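You operate a simulated robot arm through the tools that you are given. There is no shell and no other tool. Be economical: measure what you need, move in short steps, check, and stop when the job is done.

You run a simulated robot arm. Do the job below in one go: nothing can be reset, and whatever is moved stays where it is left.

## Task
Give the wide rod 2 shots of oil and box it.
Fine: the white box; oil it in the grey tray by the oil bottle; swing the spout back.

Only the result counts: the job must be done as asked and must still hold three seconds after the hand-in. Knocking over, shifting, dropping, spilling or breaking anything else fails it.

## Robot
A 6-joint arm with a two-finger parallel gripper, fixed in place. Base frame: the origin is at the foot of the arm, x ahead of it, y to its left, z up; the work surface is at about z = 0. Lengths are in m, angles in degrees, forces in N, time in s.
With the tool pointing down near the work surface it reaches from about 0.14 to 0.58 m from the base axis. Its first joint turns from -66.0 to 66.0 degrees. Payload 2.1 kg.
The tool frame sits at the grasp point between the pads (the TCP): z along the fingers, y along the line on which they close. The tips reach 0.03 m beyond it. Largest opening 0.094 m; finger width 0.028, thickness 0.01; the body of the gripper, 0.05 by 0.096 m, starts 0.055 m behind the TCP.
Orientation is that of the tool frame in the base frame, as a unit quaternion [w, x, y, z]. With the fingers straight down and closing along the base's y, the tool's x points along the base's -x, its y along +y and its z along -z.

## Interface
- The arm moves only by the tool step_arm. Its argument "increments" is one flat list of numbers, 7 for each row, row after row: the shift along the base's x, y, z in units of 30 mm (1.0 is 30 mm), then the turn, a rotation vector about the base's x, y, z in units of 8 degrees (1.0 is 8 degrees), then the finger opening in m, from 0 to 0.094. In form: [tx, ty, tz, wx, wy, wz, gripper, tx, ty, tz, wx, wy, wz, gripper, ...]. A call has 1 to 12 rows; each row shifts and turns the commanded pose from where the row before left it. A call with a number of a shift or a turn outside -1 to 1 is refused whole. Each row takes 0.2 s and may step no farther than 0.05 m and 8.6 degrees from the row before; otherwise, or with a gripper value out of range, the whole call is refused. A pose out of reach is approached as far as the arm can. The call stops where the force on the tool passes 40 N (or 10 N more than at its start, if that is more) or the arm is blocked; 0.2 s more then pass. Each finger travels about 0.072 m/s and halts on what it meets, pressing with about 30 N; the grip force reading is that of the motor and also rises with nothing between the fingers. The clock runs only during rows and for 0.2 s after the last one: add rows that do not move to give the fingers time. It gives the time, the measured TCP pose, the force on the tool (base axes), the opening and the grip force at its end, in the units of the frame above (readings bear some noise).
- Cameras (640 x 400 px; columns grow to the right, rows downward): "scene" is fixed at [0.0722, -0.3821, 0.5047]; the picture's right is [0.63, -0.78, 0.00], its down [-0.30, -0.24, -0.92] and it looks along [0.72, 0.58, -0.39] (base axes); focal length 305 px, centre (320, 200). "wrist" rides on the gripper at [-0.037, 0, -0.058] in the tool frame; the picture's right is [0.00, -1.00, 0.00], its down [0.97, 0.00, -0.24] and it looks along [0.24, 0.00, 0.97] (tool axes); focal length 218 px, centre (320, 200).
- get_image(camera): a new picture of that camera. No time passes.
- probe_pixels(camera, pixels): for up to 12 pixels [column, row] of the newest picture of that camera ("zoom" is the newest enlarged one), the place [x, y, z] in the base frame of the surface seen there, good to about 0.003 m. No time passes.
- zoom(camera, box): a new picture of the part [left, top, right, bottom] of that camera's present view, enlarged. No time passes.
- sign_off(): hands the job in; it is judged then, once.

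Keep the steps short. Do not move on a guess: measure, check each grasp and each placing, and mend mistakes. In all there are 80 turns and 34 pictures (those below and enlarged ones count). Leave the gripper open and the arm clear of the work at the hand-in unless told otherwise, and finish with a single line.

The tools are called after ">>>" by a JSON object that holds its "method" and its "body". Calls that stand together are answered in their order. step_arm: Moves the arm, as the interface text tells. Its arguments: {"type":"object","properties":{"increments":{"type":"array","items":{"type":"number"}}},"required":["increments"]} The other tools are called the same way: get_image (camera) takes a picture; probe_pixels (camera, pixels) gives the place of the surface under pixels of a picture; zoom (camera, box) takes an enlarged picture of a part of a camera's view; sign_off () hands the job in.

At the start:

```text
time: 0.0
tcp_pos: [0.2974, 0.0117, 0.3568]
ee_rot: [0.0, 0.0, 1.0, 0.0]
wrist_force: [-0.2, 0.2, -0.7]
opening: 0.0942
grip_force: 0.0
```

scene: 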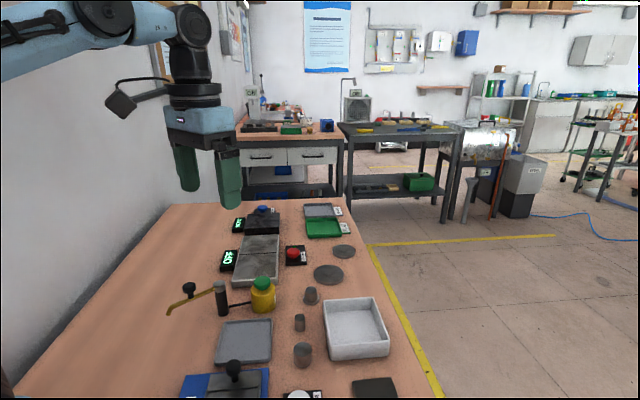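
wrist: 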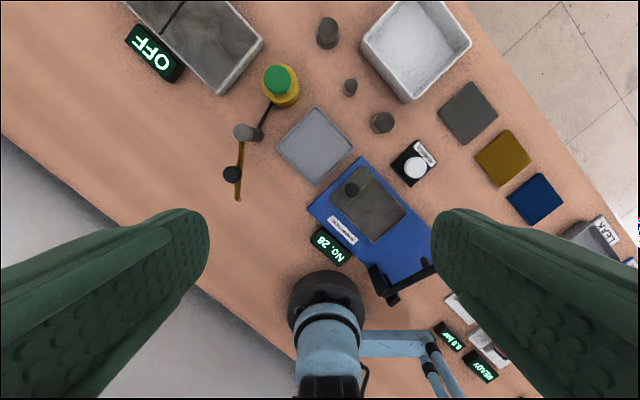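

I see three rods near the white box and an oil bottle with a spout beside a grey tray. I'll enlarge both views first.

>>> {"method": "zoom", "body": {"camera": "scene", "box": [150, 260, 410, 400]}}

>>> {"method": "zoom", "body": {"camera": "wrist", "box": [200, 0, 480, 200]}}

```text
2.46 times, centred on (280, 330) of scene
```

zoom: 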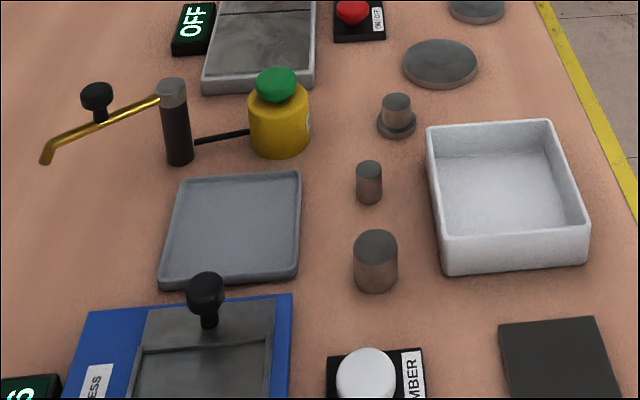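

```text
2.00 times, centred on (340, 100) of wrist
```

zoom: 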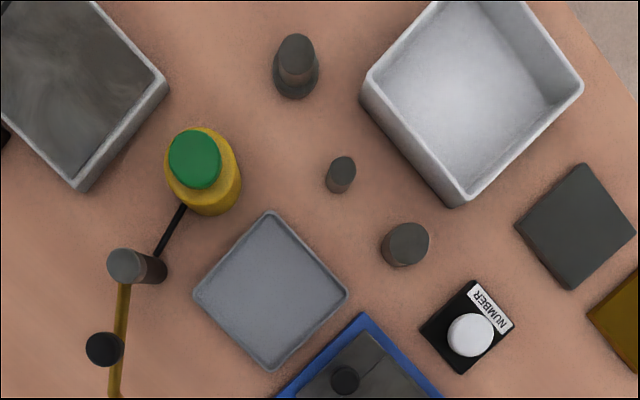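

The wide rod is the plain wide cylinder at zoom (375,260) in the scene. The pump looks like the green cap, and the spout pivots on the post with a black knob as its handle. I'll measure all of these in the scene view.

>>> {"method": "zoom", "body": {"camera": "scene", "box": [150, 260, 410, 400]}}

>>> {"method": "probe_pixels", "body": {"camera": "zoom", "pixels": [[375, 240], [376, 285], [369, 165], [397, 100], [276, 78], [280, 140], [171, 87], [97, 92], [44, 158], [100, 120], [155, 100], [178, 158]]}}

>>> {"method": "probe_pixels", "body": {"camera": "zoom", "pixels": [[182, 180], [297, 176], [293, 272], [165, 280], [235, 230], [432, 127], [548, 124], [585, 228], [443, 240], [505, 195], [206, 280], [60, 250]]}}

>>> {"method": "probe_pixels", "body": {"camera": "wrist", "pixels": [[382, 120], [278, 78], [248, 132], [232, 174], [238, 198], [316, 107], [354, 148], [318, 184], [276, 144], [315, 146], [283, 98], [350, 86]]}}

```text
2.46 times, centred on (280, 330) of scene
```

zoom: 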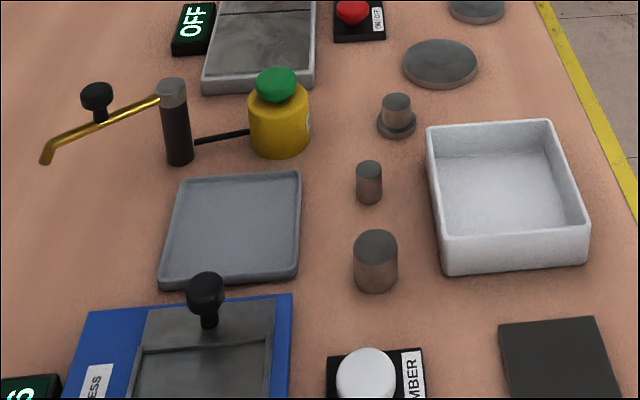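

```text
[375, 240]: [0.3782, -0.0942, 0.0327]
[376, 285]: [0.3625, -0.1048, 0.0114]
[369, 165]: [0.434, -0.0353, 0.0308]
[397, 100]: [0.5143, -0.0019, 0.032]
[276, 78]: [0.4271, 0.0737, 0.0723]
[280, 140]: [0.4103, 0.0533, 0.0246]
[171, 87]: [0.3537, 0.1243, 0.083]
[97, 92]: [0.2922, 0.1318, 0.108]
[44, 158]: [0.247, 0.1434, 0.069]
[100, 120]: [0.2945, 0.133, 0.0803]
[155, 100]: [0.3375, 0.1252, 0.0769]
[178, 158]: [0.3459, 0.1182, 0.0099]
```

```text
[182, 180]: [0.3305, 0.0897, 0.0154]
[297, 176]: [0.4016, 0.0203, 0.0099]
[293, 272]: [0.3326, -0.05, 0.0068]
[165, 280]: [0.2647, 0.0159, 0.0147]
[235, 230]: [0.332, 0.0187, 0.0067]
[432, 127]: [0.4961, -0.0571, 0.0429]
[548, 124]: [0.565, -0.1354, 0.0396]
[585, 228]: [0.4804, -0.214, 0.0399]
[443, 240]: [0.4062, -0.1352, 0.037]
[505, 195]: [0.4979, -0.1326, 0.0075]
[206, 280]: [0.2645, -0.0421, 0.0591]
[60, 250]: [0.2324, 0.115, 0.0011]
```

```text
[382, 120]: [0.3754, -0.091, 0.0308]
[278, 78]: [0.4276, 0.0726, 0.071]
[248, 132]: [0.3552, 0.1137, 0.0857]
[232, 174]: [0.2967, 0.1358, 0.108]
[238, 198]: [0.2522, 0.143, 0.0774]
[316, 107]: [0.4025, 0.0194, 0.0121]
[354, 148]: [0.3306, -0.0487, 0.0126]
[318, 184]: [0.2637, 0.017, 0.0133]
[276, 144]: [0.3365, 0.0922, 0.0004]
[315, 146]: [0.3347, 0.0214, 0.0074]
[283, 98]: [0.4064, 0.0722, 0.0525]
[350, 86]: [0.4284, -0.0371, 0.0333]
```

Measured positions:
- **Wide rod:** about (0.377, -0.094), top at z 0.032.
- **Tray:** centre (0.333, 0.020), floor z 0.007.
- **Spout:** post at (0.352, 0.120), tip about 0.107 m from it, so the swung tip should land close to the tray centre.

Next I'll move above the rod and look.

>>> {"method": "step_arm", "body": {"increments": [0.38, -0.504, -0.98, 0, 0, 0, 0.094, 0.38, -0.504, -0.98, 0, 0, 0, 0.094, 0.38, -0.504, -0.98, 0, 0, 0, 0.094, 0.38, -0.504, -0.98, 0, 0, 0, 0.094, 0.38, -0.504, -0.98, 0, 0, 0, 0.094, 0.38, -0.504, -0.98, 0, 0, 0, 0.07, 0.38, -0.504, -0.98, 0, 0, 0, 0.06, 0, 0, 0, 0, 0, 0, 0.06]}}

>>> {"method": "get_image", "body": {"camera": "wrist"}}

>>> {"method": "zoom", "body": {"camera": "scene", "box": [160, 270, 288, 350]}}

```text
time: 1.8
tcp_pos: [0.377, -0.093, 0.1535]
ee_rot: [0.0, 0.001, 1.0, 0.0]
wrist_force: [-0.1, -0.4, 0.2]
opening: 0.0599
grip_force: 0.1
```

```text
28 pictures are left
```

wrist: 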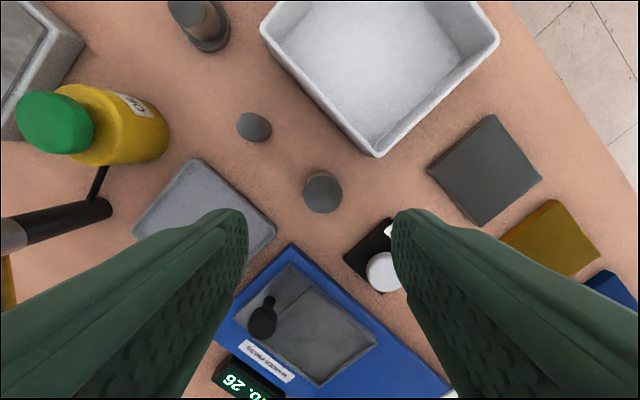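

```text
5.00 times, centred on (224, 310) of scene
```

zoom: 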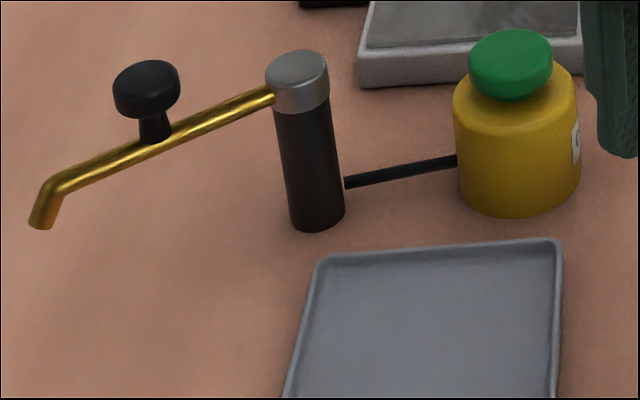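

I'll probe the rod's top edges in the wrist view, and the spout tip, knob and post in the zoom.

>>> {"method": "probe_pixels", "body": {"camera": "wrist", "pixels": [[322, 190], [306, 190], [339, 190], [322, 176], [322, 205], [378, 155], [360, 262], [385, 215], [348, 262]]}}

>>> {"method": "probe_pixels", "body": {"camera": "zoom", "pixels": [[40, 226], [40, 205], [55, 183], [143, 75], [116, 95], [178, 90], [155, 127], [297, 60], [272, 95], [328, 95], [510, 45], [510, 80]]}}

```text
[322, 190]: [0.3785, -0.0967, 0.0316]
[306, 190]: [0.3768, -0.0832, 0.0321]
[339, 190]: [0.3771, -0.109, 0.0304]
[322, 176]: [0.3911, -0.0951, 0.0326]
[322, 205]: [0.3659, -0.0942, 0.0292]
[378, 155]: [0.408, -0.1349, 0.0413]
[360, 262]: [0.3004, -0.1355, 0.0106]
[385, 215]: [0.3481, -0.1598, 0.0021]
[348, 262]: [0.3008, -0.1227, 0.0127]
```

```text
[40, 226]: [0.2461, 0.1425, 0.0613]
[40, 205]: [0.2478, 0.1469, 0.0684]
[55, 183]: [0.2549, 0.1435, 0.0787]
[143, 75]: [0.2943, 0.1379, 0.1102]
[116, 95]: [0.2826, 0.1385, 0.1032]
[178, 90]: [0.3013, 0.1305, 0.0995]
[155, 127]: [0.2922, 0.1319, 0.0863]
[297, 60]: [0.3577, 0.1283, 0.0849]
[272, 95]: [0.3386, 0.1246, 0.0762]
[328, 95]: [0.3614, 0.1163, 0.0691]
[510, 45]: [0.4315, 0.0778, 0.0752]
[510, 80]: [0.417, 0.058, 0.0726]
```

The rod centre is (0.378, -0.096) and its diameter about 0.028. The fingers clear the box corner at (0.408, -0.135). Next I'll go down and grip.

>>> {"method": "step_arm", "body": {"increments": [0.03, -0.08, -0.98, 0, 0, 0, 0.056, 0, 0, -0.98, 0, 0, 0, 0.056, 0, 0, -0.98, 0, 0, 0, 0.056, 0, 0, -0.98, 0, 0, 0, 0.056, 0, 0, 0, 0, 0, 0, 0.056]}}

>>> {"method": "get_image", "body": {"camera": "wrist"}}

```text
time: 3.0
tcp_pos: [0.3782, -0.0957, 0.0327]
ee_rot: [-0.001, -0.001, 1.0, 0.0]
wrist_force: [0.2, 0.2, -0.2]
opening: 0.056
grip_force: 0.1
```

```text
26 pictures are left
```

wrist: 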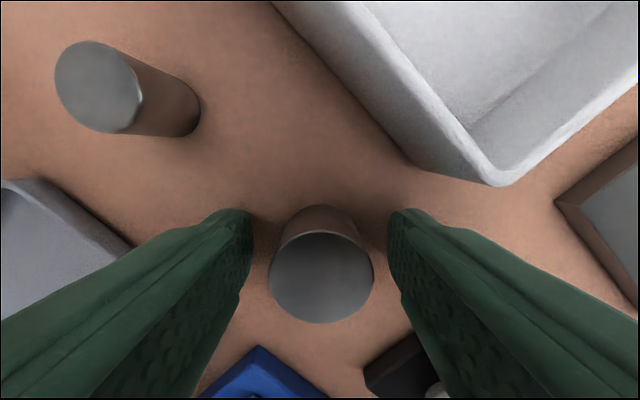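

The rod sits centred between the pads. Next I'll close, then lift a little.

>>> {"method": "step_arm", "body": {"increments": [0, 0, 0, 0, 0, 0, 0.02, 0, 0, 0, 0, 0, 0, 0.02, 0, 0, 0, 0, 0, 0, 0.02, 0, 0, 0.5, 0, 0, 0, 0.02, 0, 0, 1, 0, 0, 0, 0.02]}}

```text
time: 4.2
tcp_pos: [0.3788, -0.0953, 0.0788]
ee_rot: [0.0, 0.0, 1.0, 0.0]
wrist_force: [-0.7, 0.0, -1.9]
opening: 0.0332
grip_force: 30.1
```

The grip holds (opening 0.033, 30 N). I'll carry the rod over the tray to (0.332, 0.013), which is under the expected swung tip, and lower it.

>>> {"method": "step_arm", "body": {"increments": [-0.39, 0.9025, 0.1, 0, 0, 0, 0.02, -0.39, 0.9025, 0, 0, 0, 0, 0.02, -0.39, 0.9025, 0, 0, 0, 0, 0.02, -0.39, 0.9025, 0, 0, 0, 0, 0.02, 0, 0, -0.5, 0, 0, 0, 0.02, 0, 0, -0.5, 0, 0, 0, 0.02, 0, 0, -0.23, 0, 0, 0, 0.02, 0, 0, 0, 0, 0, 0, 0.02]}}

>>> {"method": "zoom", "body": {"camera": "scene", "box": [160, 270, 320, 370]}}

```text
time: 6.0
tcp_pos: [0.3324, 0.0131, 0.0446]
ee_rot: [-0.001, 0.0, 1.0, 0.0]
wrist_force: [0.0, -0.6, -1.5]
opening: 0.0334
grip_force: 30.0
```

```text
4.00 times, centred on (240, 320) of scene
```

zoom: 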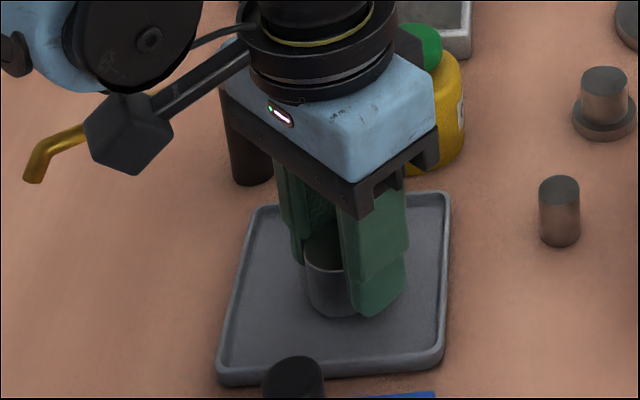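

The rod hovers about 4 mm above the tray. A black box on an arm of the wrist sits near the spout knob in this view, so I'll check its clearance before going lower.

>>> {"method": "probe_pixels", "body": {"camera": "zoom", "pixels": [[130, 165], [95, 150], [165, 130], [130, 115], [200, 80], [340, 270], [380, 170], [330, 300], [260, 100]]}}

```text
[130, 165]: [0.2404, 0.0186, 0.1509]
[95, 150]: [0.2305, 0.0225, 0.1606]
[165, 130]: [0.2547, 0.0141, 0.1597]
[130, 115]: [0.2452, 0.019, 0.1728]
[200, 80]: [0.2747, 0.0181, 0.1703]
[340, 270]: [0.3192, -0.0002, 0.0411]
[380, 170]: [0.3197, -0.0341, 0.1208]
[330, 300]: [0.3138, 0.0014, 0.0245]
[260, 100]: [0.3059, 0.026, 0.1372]
```

That box sits about 0.09 m toward -x and 0.1 m above the TCP, so it is clear of everything. Next I'll lower the last few millimetres gently.

>>> {"method": "step_arm", "body": {"increments": [0, 0, -0.07, 0, 0, 0, 0.02, 0, 0, -0.05, 0, 0, 0, 0.02, 0, 0, 0, 0, 0, 0, 0.02]}}

```text
time: 6.8
tcp_pos: [0.3318, 0.0123, 0.0409]
ee_rot: [0.0, 0.001, 1.0, 0.0]
wrist_force: [-0.3, 0.5, -1.2]
opening: 0.0332
grip_force: 29.9
```

There is no contact yet, so I'll lower another millimetre and read again.

>>> {"method": "step_arm", "body": {"increments": [0, 0, -0.04, 0, 0, 0, 0.02, 0, 0, 0, 0, 0, 0, 0.02]}}

```text
time: 7.4
tcp_pos: [0.3319, 0.0137, 0.0395]
ee_rot: [0.001, 0.0, 1.0, 0.0]
wrist_force: [-0.3, -0.2, -2.0]
opening: 0.0331
grip_force: 30.1
```

Still only the rod's weight, so I'll go down in half-millimetre steps.

>>> {"method": "step_arm", "body": {"increments": [0, 0, -0.025, 0, 0, 0, 0.02, 0, 0, 0, 0, 0, 0, 0.02]}}

>>> {"method": "step_arm", "body": {"increments": [0, 0, -0.025, 0, 0, 0, 0.02, 0, 0, 0, 0, 0, 0, 0.02]}}

```text
time: 8.0
tcp_pos: [0.3317, 0.012, 0.0397]
ee_rot: [0.0, 0.0, 1.0, 0.001]
wrist_force: [-0.6, 0.0, -2.7]
opening: 0.0334
grip_force: 29.8
```

```text
time: 8.6
tcp_pos: [0.3325, 0.0124, 0.039]
ee_rot: [0.0, -0.001, 1.0, 0.0]
wrist_force: [-0.4, 0.7, -2.1]
opening: 0.0331
grip_force: 30.0
```

Force is unchanged. One more millimetre, then read.

>>> {"method": "step_arm", "body": {"increments": [0, 0, -0.035, 0, 0, 0, 0.02, 0, 0, 0, 0, 0, 0, 0.02]}}

>>> {"method": "zoom", "body": {"camera": "scene", "box": [210, 310, 290, 360]}}

```text
time: 9.2
tcp_pos: [0.3319, 0.0116, 0.0378]
ee_rot: [0.0, 0.0, 1.0, 0.0]
wrist_force: [-1.1, -3.8, 36.4]
opening: 0.033
grip_force: 30.5
```

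```text
8.00 times, centred on (250, 335) of scene
```

zoom: 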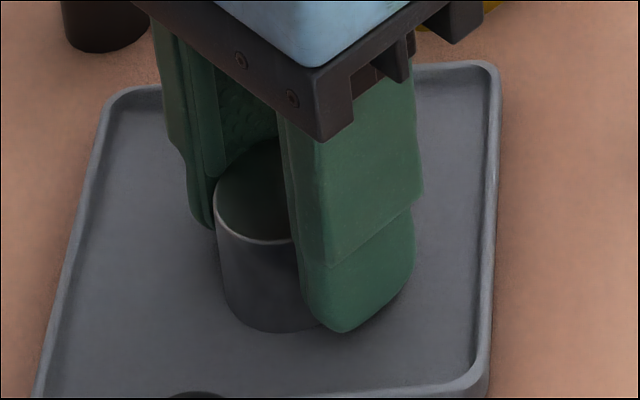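

The force jumped to 36 N, so the rod is on the floor. I'll ease up half a millimetre, open to 0.056, and rise straight up.

>>> {"method": "step_arm", "body": {"increments": [0, 0, 0.025, 0, 0, 0, 0.033, 0, 0, 0, 0, 0, 0, 0.056, 0, 0, 0, 0, 0, 0, 0.056, 0, 0, 1, 0, 0, 0, 0.056, 0, 0, 1, 0, 0, 0, 0.056, 0, 0, 1, 0, 0, 0, 0.056, 0, 0, 1, 0, 0, 0, 0.056, 0, 0, 0, 0, 0, 0, 0.056]}}

>>> {"method": "get_image", "body": {"camera": "wrist"}}

```text
time: 11.0
tcp_pos: [0.3314, 0.0127, 0.1595]
ee_rot: [0.0, -0.001, 1.0, 0.0]
wrist_force: [-0.3, -0.1, -0.5]
opening: 0.0559
grip_force: 0.1
```

```text
23 pictures are left
```

wrist: 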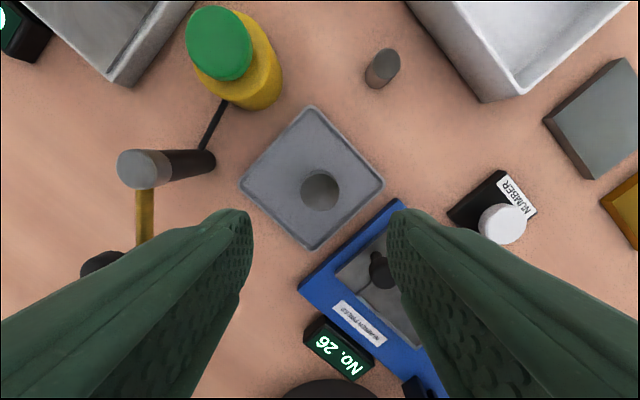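

The rod stands in the tray. I'll move above the spout knob at (0.292, 0.1345), fingertips staying above its top of 0.11, and turn -13° so the fingers straddle it sideways.

>>> {"method": "step_arm", "body": {"increments": [-0.263, 0.812, 0, 0, 0, -0.32, 0.056, -0.263, 0.812, 0, 0, 0, -0.32, 0.056, -0.263, 0.812, 0, 0, 0, -0.32, 0.056, -0.263, 0.812, 0, 0, 0, -0.32, 0.056, -0.263, 0.812, 0, 0, 0, -0.32, 0.056, 0, 0, 0, 0, 0, 0, 0.056]}}

>>> {"method": "get_image", "body": {"camera": "wrist"}}

```text
time: 12.4
tcp_pos: [0.2912, 0.136, 0.1586]
ee_rot: [-0.001, 0.112, 0.994, 0.0]
wrist_force: [0.4, -0.5, -0.5]
opening: 0.0561
grip_force: 0.0
```

```text
22 pictures are left
```

wrist: 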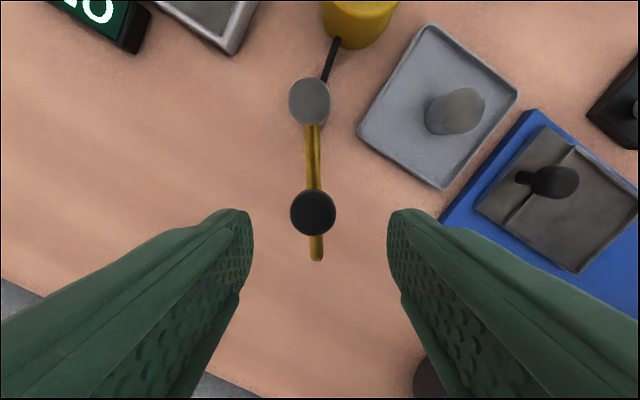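

The knob is at (313,213), the post cap at (310,102) and the tip near (316,255). I'll probe these.

>>> {"method": "probe_pixels", "body": {"camera": "wrist", "pixels": [[313, 213], [292, 213], [335, 213], [313, 192], [313, 234], [310, 102], [290, 102], [329, 102], [310, 80], [310, 122], [316, 258], [316, 245]]}}

```text
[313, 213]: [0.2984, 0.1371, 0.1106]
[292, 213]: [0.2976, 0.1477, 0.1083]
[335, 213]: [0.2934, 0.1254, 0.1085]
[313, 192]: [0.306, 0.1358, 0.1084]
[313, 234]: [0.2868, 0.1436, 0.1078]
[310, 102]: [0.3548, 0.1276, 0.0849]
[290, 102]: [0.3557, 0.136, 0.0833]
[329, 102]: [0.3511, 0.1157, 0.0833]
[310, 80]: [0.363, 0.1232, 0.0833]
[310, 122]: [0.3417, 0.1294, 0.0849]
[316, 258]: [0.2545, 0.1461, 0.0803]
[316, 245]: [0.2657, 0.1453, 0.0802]
```

The pivot is about (0.353, 0.125) and the knob centre (0.296, 0.138), so the radius is 0.0585 at 167°. I'll go down around the knob with the tips above the tube, then narrow to a loose cage.

>>> {"method": "step_arm", "body": {"increments": [0.15, 0.07, 0, 0, 0, 0, 0.056, 0, 0, -0.7, 0, 0, 0, 0.056, 0, 0, -0.65, 0, 0, 0, 0.056, 0, 0, 0, 0, 0, 0, 0.03, 0, 0, 0, 0, 0, 0, 0.03, 0, 0, 0, 0, 0, 0, 0.03]}}

>>> {"method": "get_image", "body": {"camera": "wrist"}}

```text
time: 13.8
tcp_pos: [0.2981, 0.1377, 0.1169]
ee_rot: [0.0, 0.112, 0.994, 0.0]
wrist_force: [0.0, 0.1, 0.4]
opening: 0.03
grip_force: 0.0
```

```text
21 pictures are left
```

wrist: 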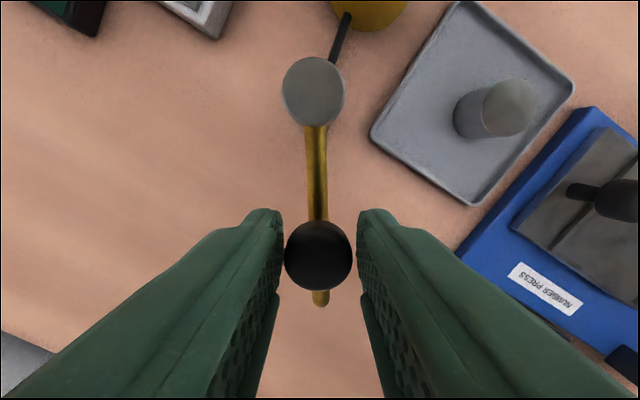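

The knob is caged with a small gap each side. I'll swing the first half of the arc about the pivot, turning the tool with it.

>>> {"method": "step_arm", "body": {"increments": [-0.0415, -0.2577, 0, 0, 0, 0.9625, 0.03, -0.0066, -0.2609, 0, 0, 0, 0.9625, 0.03, 0.0284, -0.2595, 0, 0, 0, 0.9625, 0.03, 0.0629, -0.2533, 0, 0, 0, 0.9625, 0.03, 0.0963, -0.2426, 0, 0, 0, 0.9625, 0.03, 0.1279, -0.2275, 0, 0, 0, 0.9625, 0.03]}}

>>> {"method": "get_image", "body": {"camera": "wrist"}}

```text
time: 15.2
tcp_pos: [0.3042, 0.091, 0.1176]
ee_rot: [-0.001, -0.289, 0.957, 0.001]
wrist_force: [0.6, 0.2, -0.5]
opening: 0.0301
grip_force: 0.0
```

```text
20 pictures are left
```

wrist: 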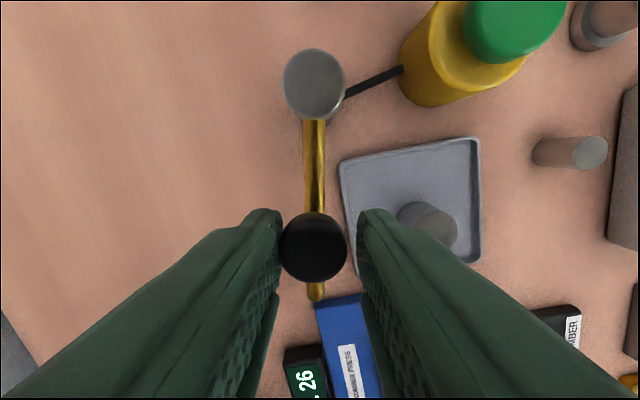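

The spout follows smoothly with no force. Next, the second half of the arc.

>>> {"method": "step_arm", "body": {"increments": [0.1573, -0.2083, 0, 0, 0, 0.9625, 0.03, 0.1837, -0.1854, 0, 0, 0, 0.9625, 0.03, 0.2069, -0.1591, 0, 0, 0, 0.9625, 0.03, 0.2264, -0.1299, 0, 0, 0, 0.9625, 0.03, 0.2417, -0.0984, 0, 0, 0, 0.9625, 0.03, 0.2528, -0.0651, 0, 0, 0, 0.9625, 0.03, 0, 0, 0, 0, 0, 0, 0.03]}}

>>> {"method": "get_image", "body": {"camera": "wrist"}}

>>> {"method": "zoom", "body": {"camera": "scene", "box": [180, 270, 308, 350]}}

```text
time: 16.8
tcp_pos: [0.3428, 0.0658, 0.1175]
ee_rot: [0.0, -0.641, 0.768, 0.0]
wrist_force: [-0.2, -1.1, 0.5]
opening: 0.0301
grip_force: 0.1
```

```text
19 pictures are left
```

wrist: 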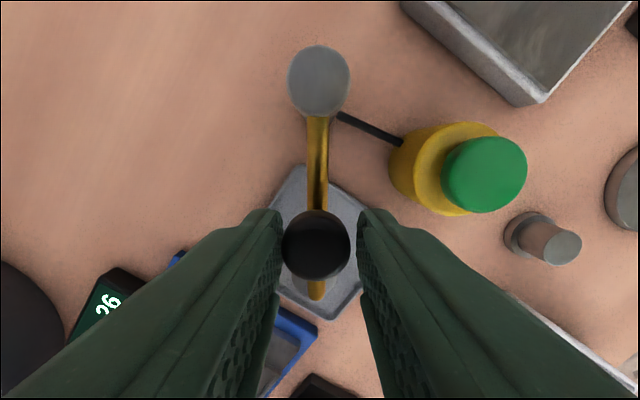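

```text
5.00 times, centred on (244, 310) of scene
```

zoom: 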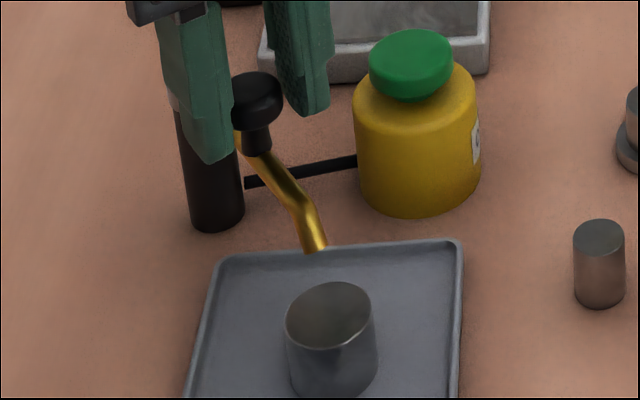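

The spout tip is at zoom (314,247), above the rod. I'll probe the tip and the rod's top.

>>> {"method": "probe_pixels", "body": {"camera": "zoom", "pixels": [[314, 247], [308, 245], [321, 243], [312, 235], [305, 205], [330, 308], [288, 320], [374, 312], [328, 345], [345, 288]]}}

```text
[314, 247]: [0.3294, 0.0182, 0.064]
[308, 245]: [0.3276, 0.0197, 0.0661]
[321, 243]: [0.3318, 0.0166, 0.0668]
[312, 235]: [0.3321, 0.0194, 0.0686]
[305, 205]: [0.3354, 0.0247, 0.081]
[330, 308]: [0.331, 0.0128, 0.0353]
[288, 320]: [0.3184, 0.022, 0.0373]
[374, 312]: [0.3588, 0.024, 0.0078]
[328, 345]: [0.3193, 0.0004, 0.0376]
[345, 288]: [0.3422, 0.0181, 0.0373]
```

The tip lies about 7 mm from the rod's centre, inside its 16 mm radius. The rod's top looks slightly tilted in this view, so I'll look closer.

>>> {"method": "zoom", "body": {"camera": "scene", "box": [226, 314, 274, 352]}}

>>> {"method": "probe_pixels", "body": {"camera": "zoom", "pixels": [[150, 140], [210, 90], [230, 190], [150, 60], [300, 110]]}}

```text
10.53 times, centred on (250, 333) of scene
```

zoom: 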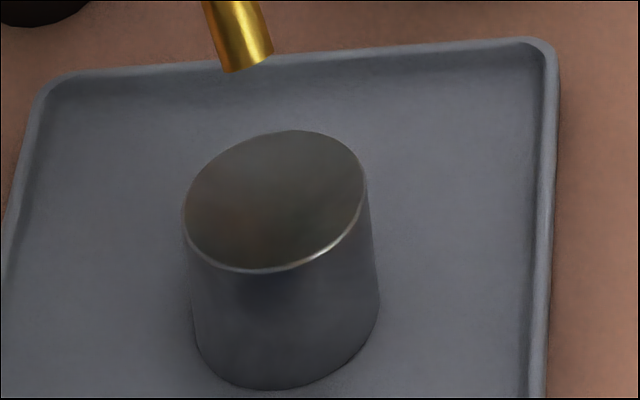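

```text
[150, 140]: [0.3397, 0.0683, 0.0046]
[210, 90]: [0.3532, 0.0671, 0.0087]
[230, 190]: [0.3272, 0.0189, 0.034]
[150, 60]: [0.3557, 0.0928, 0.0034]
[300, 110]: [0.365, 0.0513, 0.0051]
```

The rod is upright and the lean is just lens perspective at the picture's edge. The tip is over its top face. I'll probe the green cap in the wrist view, then open and rise off the knob.

>>> {"method": "probe_pixels", "body": {"camera": "wrist", "pixels": [[484, 174], [445, 174], [525, 174], [484, 138], [484, 210], [318, 80]]}}

>>> {"method": "step_arm", "body": {"increments": [0, 0, 0, 0, 0, 0, 0.05, 0, 0, 0, 0, 0, 0, 0.05, 0, 0, 0.7, 0, 0, 0, 0.05, 0, 0, 0.9, 0, 0, 0, 0.05, 0, 0, 0, 0, 0, 0, 0.05]}}

>>> {"method": "get_image", "body": {"camera": "wrist"}}

```text
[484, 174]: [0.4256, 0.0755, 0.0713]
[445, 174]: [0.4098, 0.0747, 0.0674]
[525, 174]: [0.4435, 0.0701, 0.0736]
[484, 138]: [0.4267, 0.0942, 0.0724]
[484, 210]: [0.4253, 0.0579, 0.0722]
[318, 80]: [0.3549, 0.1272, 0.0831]
```

```text
time: 18.0
tcp_pos: [0.3407, 0.0666, 0.1658]
ee_rot: [0.0, -0.64, 0.768, 0.0]
wrist_force: [-0.5, 0.9, 0.4]
opening: 0.0499
grip_force: 0.1
```

```text
16 pictures are left
```

wrist: 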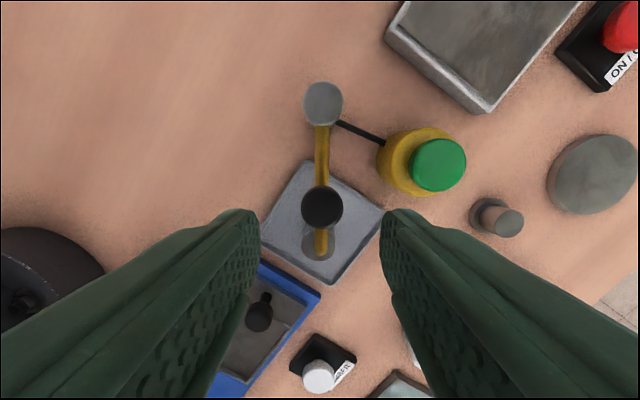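

The spout stays in place. The cap centre is (0.4265, 0.075), top z about 0.073. I'll move above it with fingers closed, tips stopping about 9 mm above the cap.

>>> {"method": "step_arm", "body": {"increments": [0.95, 0.1, 0, 0, 0, 0, 0.02, 0.95, 0.1, 0, 0, 0, 0, 0, 0.95, 0.08, 0, 0, 0, 0, 0, 0, 0, -0.9, 0, 0, 0, 0, 0, 0, -0.9, 0, 0, 0, 0, 0, 0, 0, 0, 0, 0, 0]}}

>>> {"method": "zoom", "body": {"camera": "scene", "box": [180, 255, 308, 335]}}

```text
time: 19.4
tcp_pos: [0.4276, 0.0766, 0.1135]
ee_rot: [0.0, -0.64, 0.768, 0.001]
wrist_force: [-0.4, 0.2, -0.2]
opening: 0.0003
grip_force: 29.3
```

```text
5.00 times, centred on (244, 295) of scene
```

zoom: 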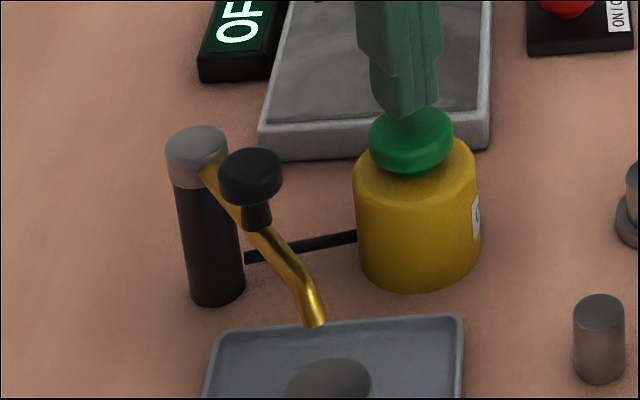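

The fingers are centred over the cap with tips at about 0.083. I'll lower 10 mm to find contact.

>>> {"method": "step_arm", "body": {"increments": [0, 0, -0.2, 0, 0, 0, 0, 0, 0, -0.1, 0, 0, 0, 0, 0, 0, 0, 0, 0, 0, 0]}}

```text
time: 20.2
tcp_pos: [0.4283, 0.0743, 0.1033]
ee_rot: [-0.001, -0.64, 0.768, -0.001]
wrist_force: [0.3, 0.4, -0.2]
opening: 0.0002
grip_force: 29.9
```

No contact yet with the tips at 0.073, so I'll keep going down in 1.5 mm steps.

>>> {"method": "step_arm", "body": {"increments": [0, 0, -0.05, 0, 0, 0, 0, 0, 0, -0.05, 0, 0, 0, 0, 0, 0, 0, 0, 0, 0, 0]}}

>>> {"method": "zoom", "body": {"camera": "scene", "box": [196, 270, 308, 340]}}

```text
time: 21.0
tcp_pos: [0.4275, 0.0742, 0.0997]
ee_rot: [0.001, -0.64, 0.768, 0.0]
wrist_force: [0.5, -1.2, 1.5]
opening: 0.0
grip_force: 30.2
```

```text
5.71 times, centred on (252, 305) of scene
```

zoom: 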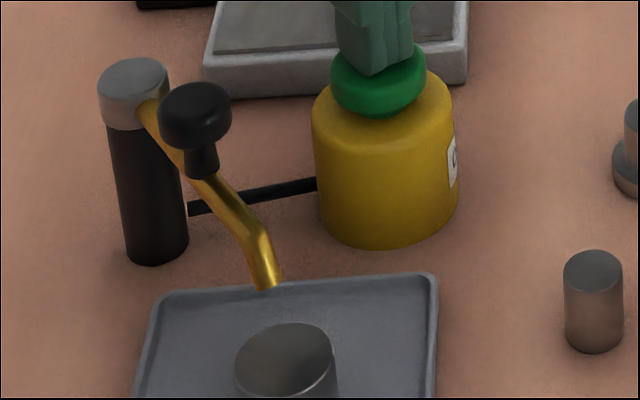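

The force of 1.5 N suggests first contact. I'll press 2 mm further and read.

>>> {"method": "step_arm", "body": {"increments": [0, 0, -0.07, 0, 0, 0, 0, 0, 0, 0, 0, 0, 0, 0]}}

>>> {"method": "step_arm", "body": {"increments": [0, 0, -0.05, 0, 0, 0, 0, 0, 0, 0, 0, 0, 0, 0]}}

```text
time: 21.6
tcp_pos: [0.4288, 0.0741, 0.097]
ee_rot: [0.0, -0.64, 0.768, 0.0]
wrist_force: [-0.4, 0.0, 2.7]
opening: 0.0001
grip_force: 29.5
```

```text
time: 22.2
tcp_pos: [0.4276, 0.0751, 0.0962]
ee_rot: [0.0, -0.64, 0.768, 0.0]
wrist_force: [-1.5, 0.9, 2.6]
opening: 0.0001
grip_force: 30.3
```

The pump gives way like a soft spring at about 2.6 N. I'll press 1.5 mm more, twice, and look at the rod for oil.

>>> {"method": "step_arm", "body": {"increments": [0, 0, -0.05, 0, 0, 0, 0, 0, 0, 0, 0, 0, 0, 0]}}

>>> {"method": "zoom", "body": {"camera": "scene", "box": [196, 280, 308, 350]}}

```text
time: 22.8
tcp_pos: [0.4281, 0.0745, 0.0938]
ee_rot: [0.0, -0.64, 0.768, 0.0]
wrist_force: [1.6, 0.2, 3.4]
opening: 0.0
grip_force: 29.7
```

```text
5.71 times, centred on (252, 315) of scene
```

zoom: 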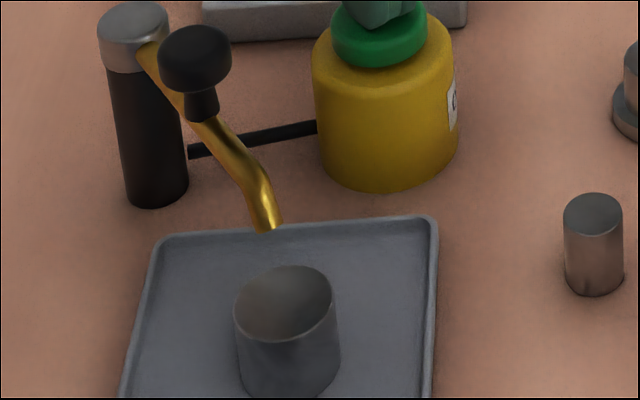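

The cap has gone down but there is no oil yet. I'll press on towards the stop.

>>> {"method": "step_arm", "body": {"increments": [0, 0, -0.05, 0, 0, 0, 0, 0, 0, 0, 0, 0, 0, 0]}}

>>> {"method": "step_arm", "body": {"increments": [0, 0, -0.05, 0, 0, 0, 0, 0, 0, 0, 0, 0, 0, 0]}}

```text
time: 23.4
tcp_pos: [0.4281, 0.074, 0.0931]
ee_rot: [0.001, -0.64, 0.768, 0.0]
wrist_force: [5.0, 2.5, 13.7]
opening: 0.0
grip_force: 29.7
```

```text
time: 24.0
tcp_pos: [0.4278, 0.0741, 0.0918]
ee_rot: [0.0, -0.64, 0.769, 0.0]
wrist_force: [5.8, 0.3, 21.8]
opening: 0.0002
grip_force: 29.9
```

The force has risen to 22 N, so this is the bottom stop. I'll check for oil.

>>> {"method": "zoom", "body": {"camera": "scene", "box": [212, 300, 292, 350]}}

```text
8.00 times, centred on (252, 325) of scene
```

zoom: 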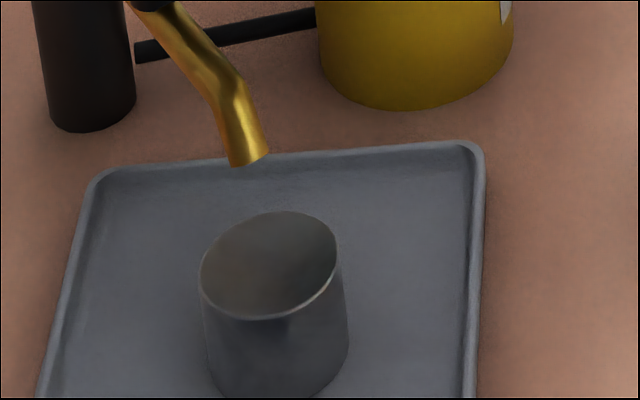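

There is no clear sign of oil. I'll release the cap fully, in small steps, and look again.

>>> {"method": "step_arm", "body": {"increments": [0, 0, 0.2, 0, 0, 0, 0, 0, 0, 0.25, 0, 0, 0, 0, 0, 0, 0, 0, 0, 0, 0]}}

>>> {"method": "zoom", "body": {"camera": "scene", "box": [212, 280, 308, 350]}}

```text
time: 24.8
tcp_pos: [0.4286, 0.0751, 0.1053]
ee_rot: [0.0, -0.64, 0.769, 0.001]
wrist_force: [0.0, 0.2, 0.8]
opening: 0.0
grip_force: 30.1
```

```text
5.71 times, centred on (260, 315) of scene
```

zoom: 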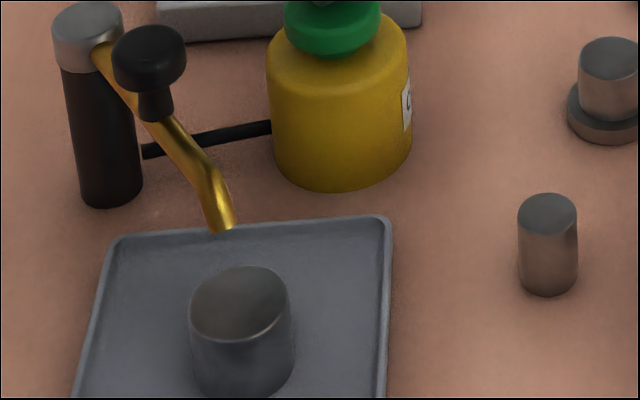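

The cap is back up. I'll use the same tight zoom as before pressing to compare the rod's top.

>>> {"method": "zoom", "body": {"camera": "scene", "box": [226, 314, 274, 352]}}

```text
10.53 times, centred on (250, 333) of scene
```

zoom: 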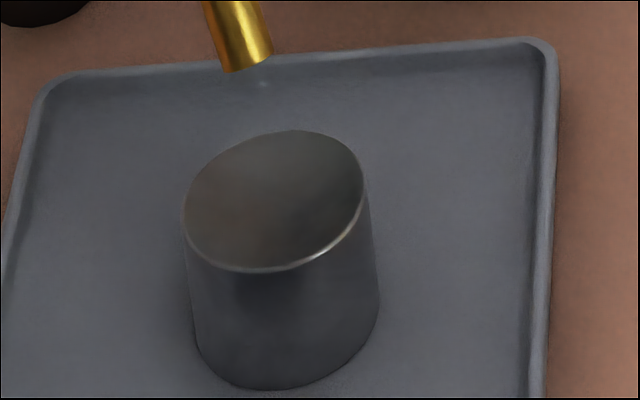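

A faint glint has appeared just below the nozzle at (262,83), possibly a drop. I'll probe it and the rod's top.

>>> {"method": "probe_pixels", "body": {"camera": "zoom", "pixels": [[262, 83], [262, 90], [240, 90], [245, 68], [270, 200], [250, 180]]}}

>>> {"method": "step_arm", "body": {"increments": [0, 0, 0.1, 0, 0, 0, 0, 0, 0, 0, 0, 0, 0, 0, 0, 0, 0, 0, 0, 0, 0]}}

>>> {"method": "zoom", "body": {"camera": "scene", "box": [226, 314, 274, 352]}}

```text
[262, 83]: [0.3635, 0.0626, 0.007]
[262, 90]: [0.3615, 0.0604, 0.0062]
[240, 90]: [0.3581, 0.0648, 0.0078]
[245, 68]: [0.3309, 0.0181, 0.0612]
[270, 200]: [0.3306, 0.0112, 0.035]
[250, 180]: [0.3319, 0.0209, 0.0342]
```

```text
time: 25.6
tcp_pos: [0.4292, 0.0746, 0.1086]
ee_rot: [0.0, -0.64, 0.768, 0.0]
wrist_force: [0.3, -0.2, -0.1]
opening: 0.0
grip_force: 29.3
```

```text
10.53 times, centred on (250, 333) of scene
```

zoom: 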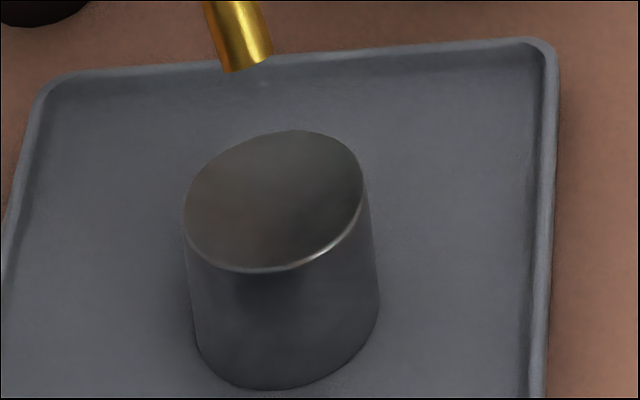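

The glint is only a reflection in the tray floor (probe z 0.007), so oil isn't shown visibly here. The first press was one clean stroke: soft spring over 6 mm, hard stop at 22 N, full release. I'll make the second press the same way and check for the same stop force.

>>> {"method": "step_arm", "body": {"increments": [0, 0, -0.25, 0, 0, 0, 0, 0, 0, -0.15, 0, 0, 0, 0, 0, 0, -0.1, 0, 0, 0, 0, 0, 0, -0.05, 0, 0, 0, 0, 0, 0, 0, 0, 0, 0, 0]}}

>>> {"method": "zoom", "body": {"camera": "scene", "box": [212, 280, 308, 350]}}

```text
time: 26.8
tcp_pos: [0.4274, 0.0757, 0.0917]
ee_rot: [0.001, -0.641, 0.768, 0.001]
wrist_force: [2.3, 7.4, 22.8]
opening: 0.0003
grip_force: 29.6
```

```text
5.71 times, centred on (260, 315) of scene
```

zoom: 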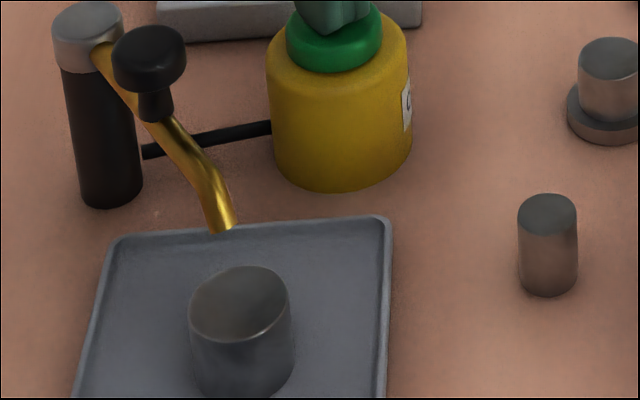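

The cap moved down again (its lower edge went from row 58 to 72), with the same 23 N stop, so that is shot two. I'll rise straight up, retrace to above the knob with fingers open at 0.05, and look.

>>> {"method": "step_arm", "body": {"increments": [0, 0, 0.4, 0, 0, 0, 0, 0, 0, 0.97, 0, 0, 0, 0, 0, 0, 0.5, 0, 0, 0, 0, 0, 0, 0.6, 0, 0, 0, 0, -0.95, -0.1, 0, 0, 0, 0, 0.03, -0.95, -0.1, 0, 0, 0, 0, 0.05, -0.95, -0.08, 0, 0, 0, 0, 0.05, 0, 0, 0, 0, 0, 0, 0.05]}}

>>> {"method": "get_image", "body": {"camera": "wrist"}}

```text
time: 28.6
tcp_pos: [0.3425, 0.0661, 0.1647]
ee_rot: [0.0, -0.64, 0.768, 0.001]
wrist_force: [-0.3, -0.4, -0.7]
opening: 0.0498
grip_force: 0.1
```

```text
7 pictures are left
```

wrist: 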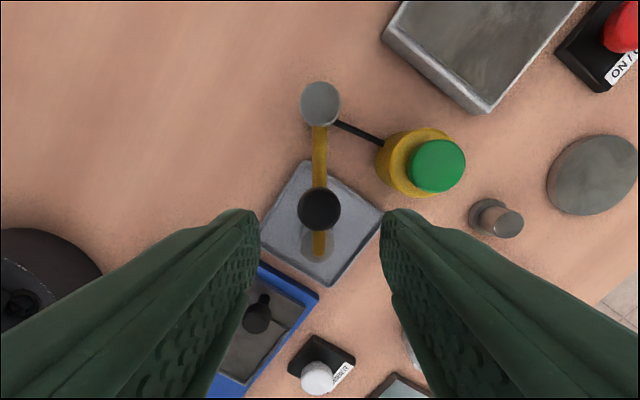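

The spout is unchanged. I'll lower around the knob and cage it as before.

>>> {"method": "step_arm", "body": {"increments": [0, 0, -0.8, 0, 0, 0, 0.05, 0, 0, -0.8, 0, 0, 0, 0.05, 0, 0, 0, 0, 0, 0, 0.03, 0, 0, 0, 0, 0, 0, 0.03, 0, 0, 0, 0, 0, 0, 0.03]}}

>>> {"method": "step_arm", "body": {"increments": [-0.2528, 0.0651, 0, 0, 0, -0.9625, 0.03, -0.2417, 0.0984, 0, 0, 0, -0.9625, 0.03, -0.2264, 0.1299, 0, 0, 0, -0.9625, 0.03, -0.2069, 0.1591, 0, 0, 0, -0.9625, 0.03, -0.1837, 0.1854, 0, 0, 0, -0.9625, 0.03, -0.1573, 0.2083, 0, 0, 0, -0.9625, 0.03]}}

```text
time: 29.8
tcp_pos: [0.3429, 0.067, 0.1171]
ee_rot: [0.0, -0.64, 0.768, 0.0]
wrist_force: [0.0, 0.5, -0.5]
opening: 0.03
grip_force: 0.1
```

```text
time: 31.2
tcp_pos: [0.3046, 0.0917, 0.1178]
ee_rot: [-0.001, -0.287, 0.958, 0.0]
wrist_force: [0.0, -0.6, -0.6]
opening: 0.0301
grip_force: 0.1
```

The first half of the return ran without force. I'll finish the arc, then close lightly to centre the knob at its home angle.

>>> {"method": "step_arm", "body": {"increments": [-0.1279, 0.2275, 0, 0, 0, -0.9625, 0.03, -0.0963, 0.2426, 0, 0, 0, -0.9625, 0.03, -0.0629, 0.2533, 0, 0, 0, -0.9625, 0.03, -0.0284, 0.2595, 0, 0, 0, -0.9625, 0.03, 0.0066, 0.2609, 0, 0, 0, -0.9625, 0.03, 0.0415, 0.2577, 0, 0, 0, -0.9625, 0.03, 0, 0, 0, 0, 0, 0, 0.027, 0, 0, 0, 0, 0, 0, 0.027]}}

>>> {"method": "get_image", "body": {"camera": "wrist"}}

```text
time: 33.0
tcp_pos: [0.2975, 0.1359, 0.1171]
ee_rot: [0.0, 0.111, 0.994, 0.0]
wrist_force: [0.9, 0.8, -1.1]
opening: 0.0273
grip_force: 0.2
```

```text
6 pictures are left
```

wrist: 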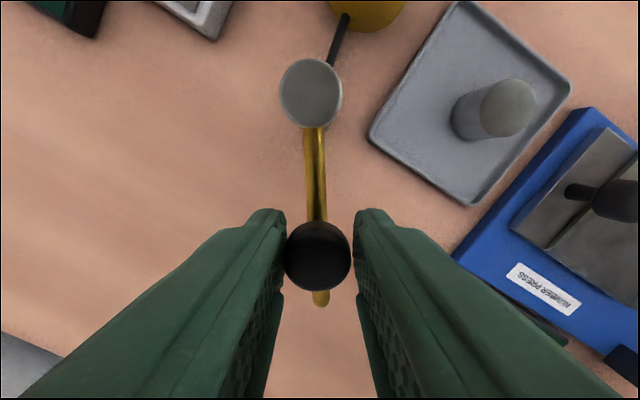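

The spout is back at the same angle as at the start (the picture matches). I'll open, rise, and go back above the rod, returning to the original yaw.

>>> {"method": "step_arm", "body": {"increments": [0, 0, 0, 0, 0, 0, 0.05, 0, 0, 0, 0, 0, 0, 0.056, 0, 0, 0.65, 0, 0, 0, 0.056, 0, 0, 0.7, 0, 0, 0, 0.056, 0.233, -0.826, 0, 0, 0, 0.32, 0.056, 0.233, -0.826, 0, 0, 0, 0.32, 0.056, 0.233, -0.826, 0, 0, 0, 0.32, 0.056, 0.233, -0.826, 0, 0, 0, 0.32, 0.056, 0.233, -0.826, 0, 0, 0, 0.32, 0.056, 0, 0, 0, 0, 0, 0, 0.056]}}

>>> {"method": "get_image", "body": {"camera": "wrist"}}

```text
time: 35.2
tcp_pos: [0.331, 0.012, 0.1585]
ee_rot: [0.0, -0.001, 1.0, 0.0]
wrist_force: [-0.3, -0.8, -0.7]
opening: 0.0561
grip_force: 0.1
```

```text
5 pictures are left
```

wrist: 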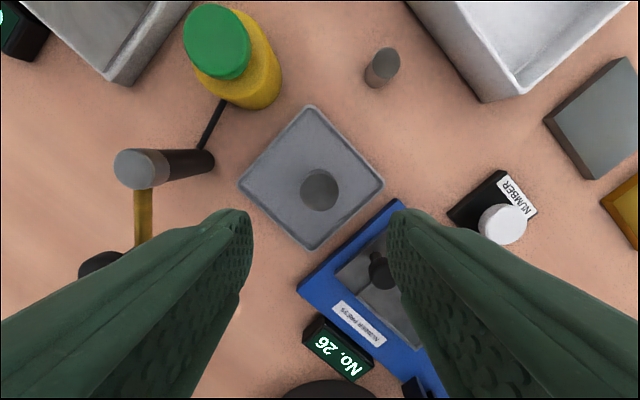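

The rod is where I left it. I'll go down, grip and lift 75 mm.

>>> {"method": "step_arm", "body": {"increments": [0, 0, -1, 0, 0, 0, 0.056, 0, 0, -1, 0, 0, 0, 0.056, 0, 0, -1, 0, 0, 0, 0.056, 0, 0, -0.96, 0, 0, 0, 0.056, 0, 0, 0, 0, 0, 0, 0.02, 0, 0, 0, 0, 0, 0, 0.02, 0, 0, 0, 0, 0, 0, 0.02, 0, 0, 0.7, 0, 0, 0, 0.02, 0, 0, 0.9, 0, 0, 0, 0.02, 0, 0, 0.9, 0, 0, 0, 0.02, 0, 0, 0, 0, 0, 0, 0.02]}}

```text
time: 37.6
tcp_pos: [0.3305, 0.0121, 0.1141]
ee_rot: [0.0, 0.0, 1.0, -0.001]
wrist_force: [-0.8, -0.4, -2.9]
opening: 0.0331
grip_force: 30.7
```

The rod is held (opening 0.033, about 2 N more weight). Next I'll carry it over the box centre at (0.487, -0.135).

>>> {"method": "step_arm", "body": {"increments": [0.867, -0.819, 0, 0, 0, 0, 0.02, 0.867, -0.819, 0, 0, 0, 0, 0.02, 0.867, -0.819, 0, 0, 0, 0, 0.02, 0.867, -0.819, 0, 0, 0, 0, 0.02, 0.867, -0.819, 0, 0, 0, 0, 0.02, 0.867, -0.819, 0, 0, 0, 0, 0.02, 0, 0, 0, 0, 0, 0, 0.02]}}

>>> {"method": "get_image", "body": {"camera": "wrist"}}

```text
time: 39.2
tcp_pos: [0.4905, -0.1359, 0.1158]
ee_rot: [0.0, 0.0, 1.0, 0.0]
wrist_force: [0.0, 0.1, -2.7]
opening: 0.0332
grip_force: 30.2
```

```text
4 pictures are left
```

wrist: 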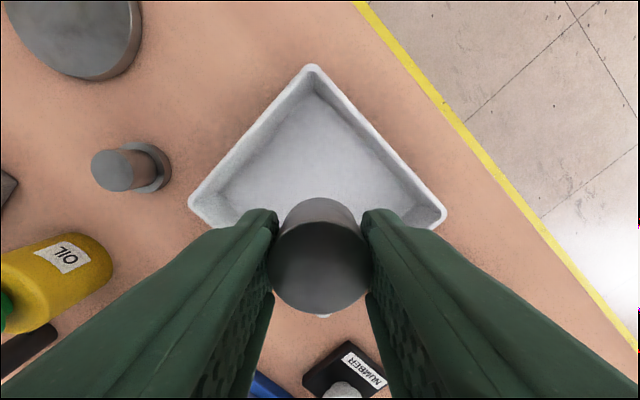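

The bottle label reads OIL. I'll probe the box corners to confirm its centre.

>>> {"method": "probe_pixels", "body": {"camera": "wrist", "pixels": [[192, 202], [442, 213], [313, 69], [310, 170], [322, 316]]}}

```text
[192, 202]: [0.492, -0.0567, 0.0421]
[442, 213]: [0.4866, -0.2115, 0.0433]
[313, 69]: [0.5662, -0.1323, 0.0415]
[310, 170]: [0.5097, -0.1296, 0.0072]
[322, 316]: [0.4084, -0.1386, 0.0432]
```

The centre is confirmed at (0.488, -0.135). I'll lower to just above the floor.

>>> {"method": "step_arm", "body": {"increments": [-0.03, 0, -0.8, 0, 0, 0, 0.02, 0, 0, -0.8, 0, 0, 0, 0.02, 0, 0, -0.6, 0, 0, 0, 0.02, 0, 0, -0.2, 0, 0, 0, 0.02, 0, 0, 0, 0, 0, 0, 0.02]}}

>>> {"method": "step_arm", "body": {"increments": [0, 0, -0.05, 0, 0, 0, 0.02, 0, 0, 0, 0, 0, 0, 0.02]}}

```text
time: 40.4
tcp_pos: [0.487, -0.1352, 0.0432]
ee_rot: [0.0, 0.0, 1.0, 0.0]
wrist_force: [-0.3, 0.3, -1.6]
opening: 0.0332
grip_force: 29.8
```

```text
time: 41.0
tcp_pos: [0.4871, -0.1353, 0.0406]
ee_rot: [0.0, 0.0, 1.0, 0.001]
wrist_force: [-0.1, -0.1, -1.9]
opening: 0.0332
grip_force: 30.4
```

No contact yet, so I'll continue in sub-millimetre steps.

>>> {"method": "step_arm", "body": {"increments": [0, 0, -0.03, 0, 0, 0, 0.02, 0, 0, 0, 0, 0, 0, 0.02]}}

>>> {"method": "step_arm", "body": {"increments": [0, 0, -0.025, 0, 0, 0, 0.02, 0, 0, 0, 0, 0, 0, 0.02]}}

```text
time: 41.6
tcp_pos: [0.487, -0.135, 0.0397]
ee_rot: [0.0, 0.0, 1.0, 0.001]
wrist_force: [0.2, -0.2, -1.9]
opening: 0.0333
grip_force: 30.0
```

```text
time: 42.2
tcp_pos: [0.487, -0.134, 0.0388]
ee_rot: [0.0, -0.001, 1.0, 0.0]
wrist_force: [0.4, -0.4, -0.9]
opening: 0.033
grip_force: 30.0
```

The weight is starting to come off, so I'll go half a millimetre more.

>>> {"method": "step_arm", "body": {"increments": [0, 0, -0.02, 0, 0, 0, 0.02, 0, 0, 0, 0, 0, 0, 0.02]}}

```text
time: 42.8
tcp_pos: [0.4877, -0.1349, 0.0392]
ee_rot: [0.0, 0.0, 1.0, 0.001]
wrist_force: [-2.8, 3.7, 14.7]
opening: 0.0333
grip_force: 30.4
```

The force of 14.7 N means the rod stands on the box floor. I'll release, rise straight up, and look.

>>> {"method": "step_arm", "body": {"increments": [0, 0, 0.01, 0, 0, 0, 0.035, 0, 0, 0, 0, 0, 0, 0.052, 0, 0, 0, 0, 0, 0, 0.052, 0, 0, 0.6, 0, 0, 0, 0.052, 0, 0, 1, 0, 0, 0, 0.052, 0, 0, 1, 0, 0, 0, 0.052, 0, 0, 1, 0, 0, 0, 0.052, -1, 0.5, 0.8, 0, 0, 0, 0.08, -1, 0.5, 0.8, 0, 0, 0, 0.094, -1, 0.5, 0.5, 0, 0, 0, 0.094, -1, 0.5, 0.5, 0, 0, 0, 0.094, 0, 0, 0, 0, 0, 0, 0.094]}}

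>>> {"method": "get_image", "body": {"camera": "scene"}}

>>> {"method": "zoom", "body": {"camera": "wrist", "box": [160, 0, 480, 200]}}

```text
time: 45.4
tcp_pos: [0.3637, -0.0757, 0.2246]
ee_rot: [0.0, 0.0, 1.0, 0.0]
wrist_force: [-0.3, 0.1, -0.6]
opening: 0.0939
grip_force: 0.1
```

```text
3 pictures are left
```

scene: 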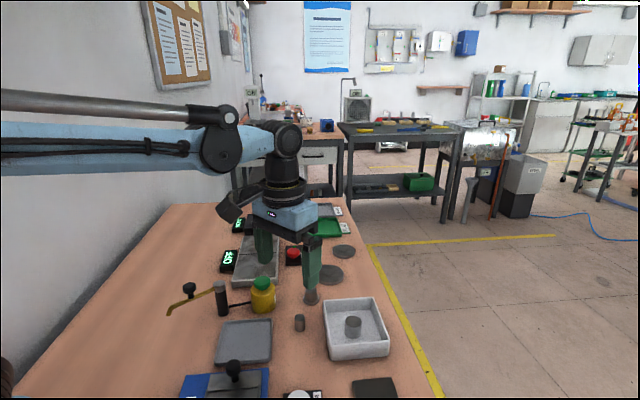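

```text
2.00 times, centred on (320, 100) of wrist
```

zoom: 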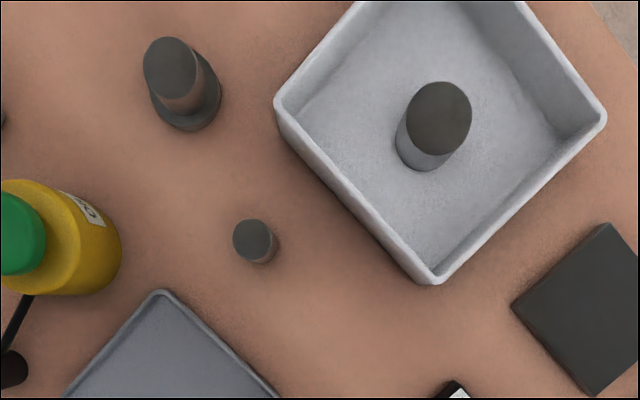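

The rod stands upright in the white box, its top slightly browner than the other rods' tops. The spout is back at its start angle, nothing else has moved, and the gripper is open and clear. I'm handing in.

>>> {"method": "sign_off", "body": {}}

```text
The job is handed in.
```

The wide rod got two full pump strokes over the grey tray and now stands in the white box with the spout swung back; I never saw the oil itself, only a slightly browner top on the rod.
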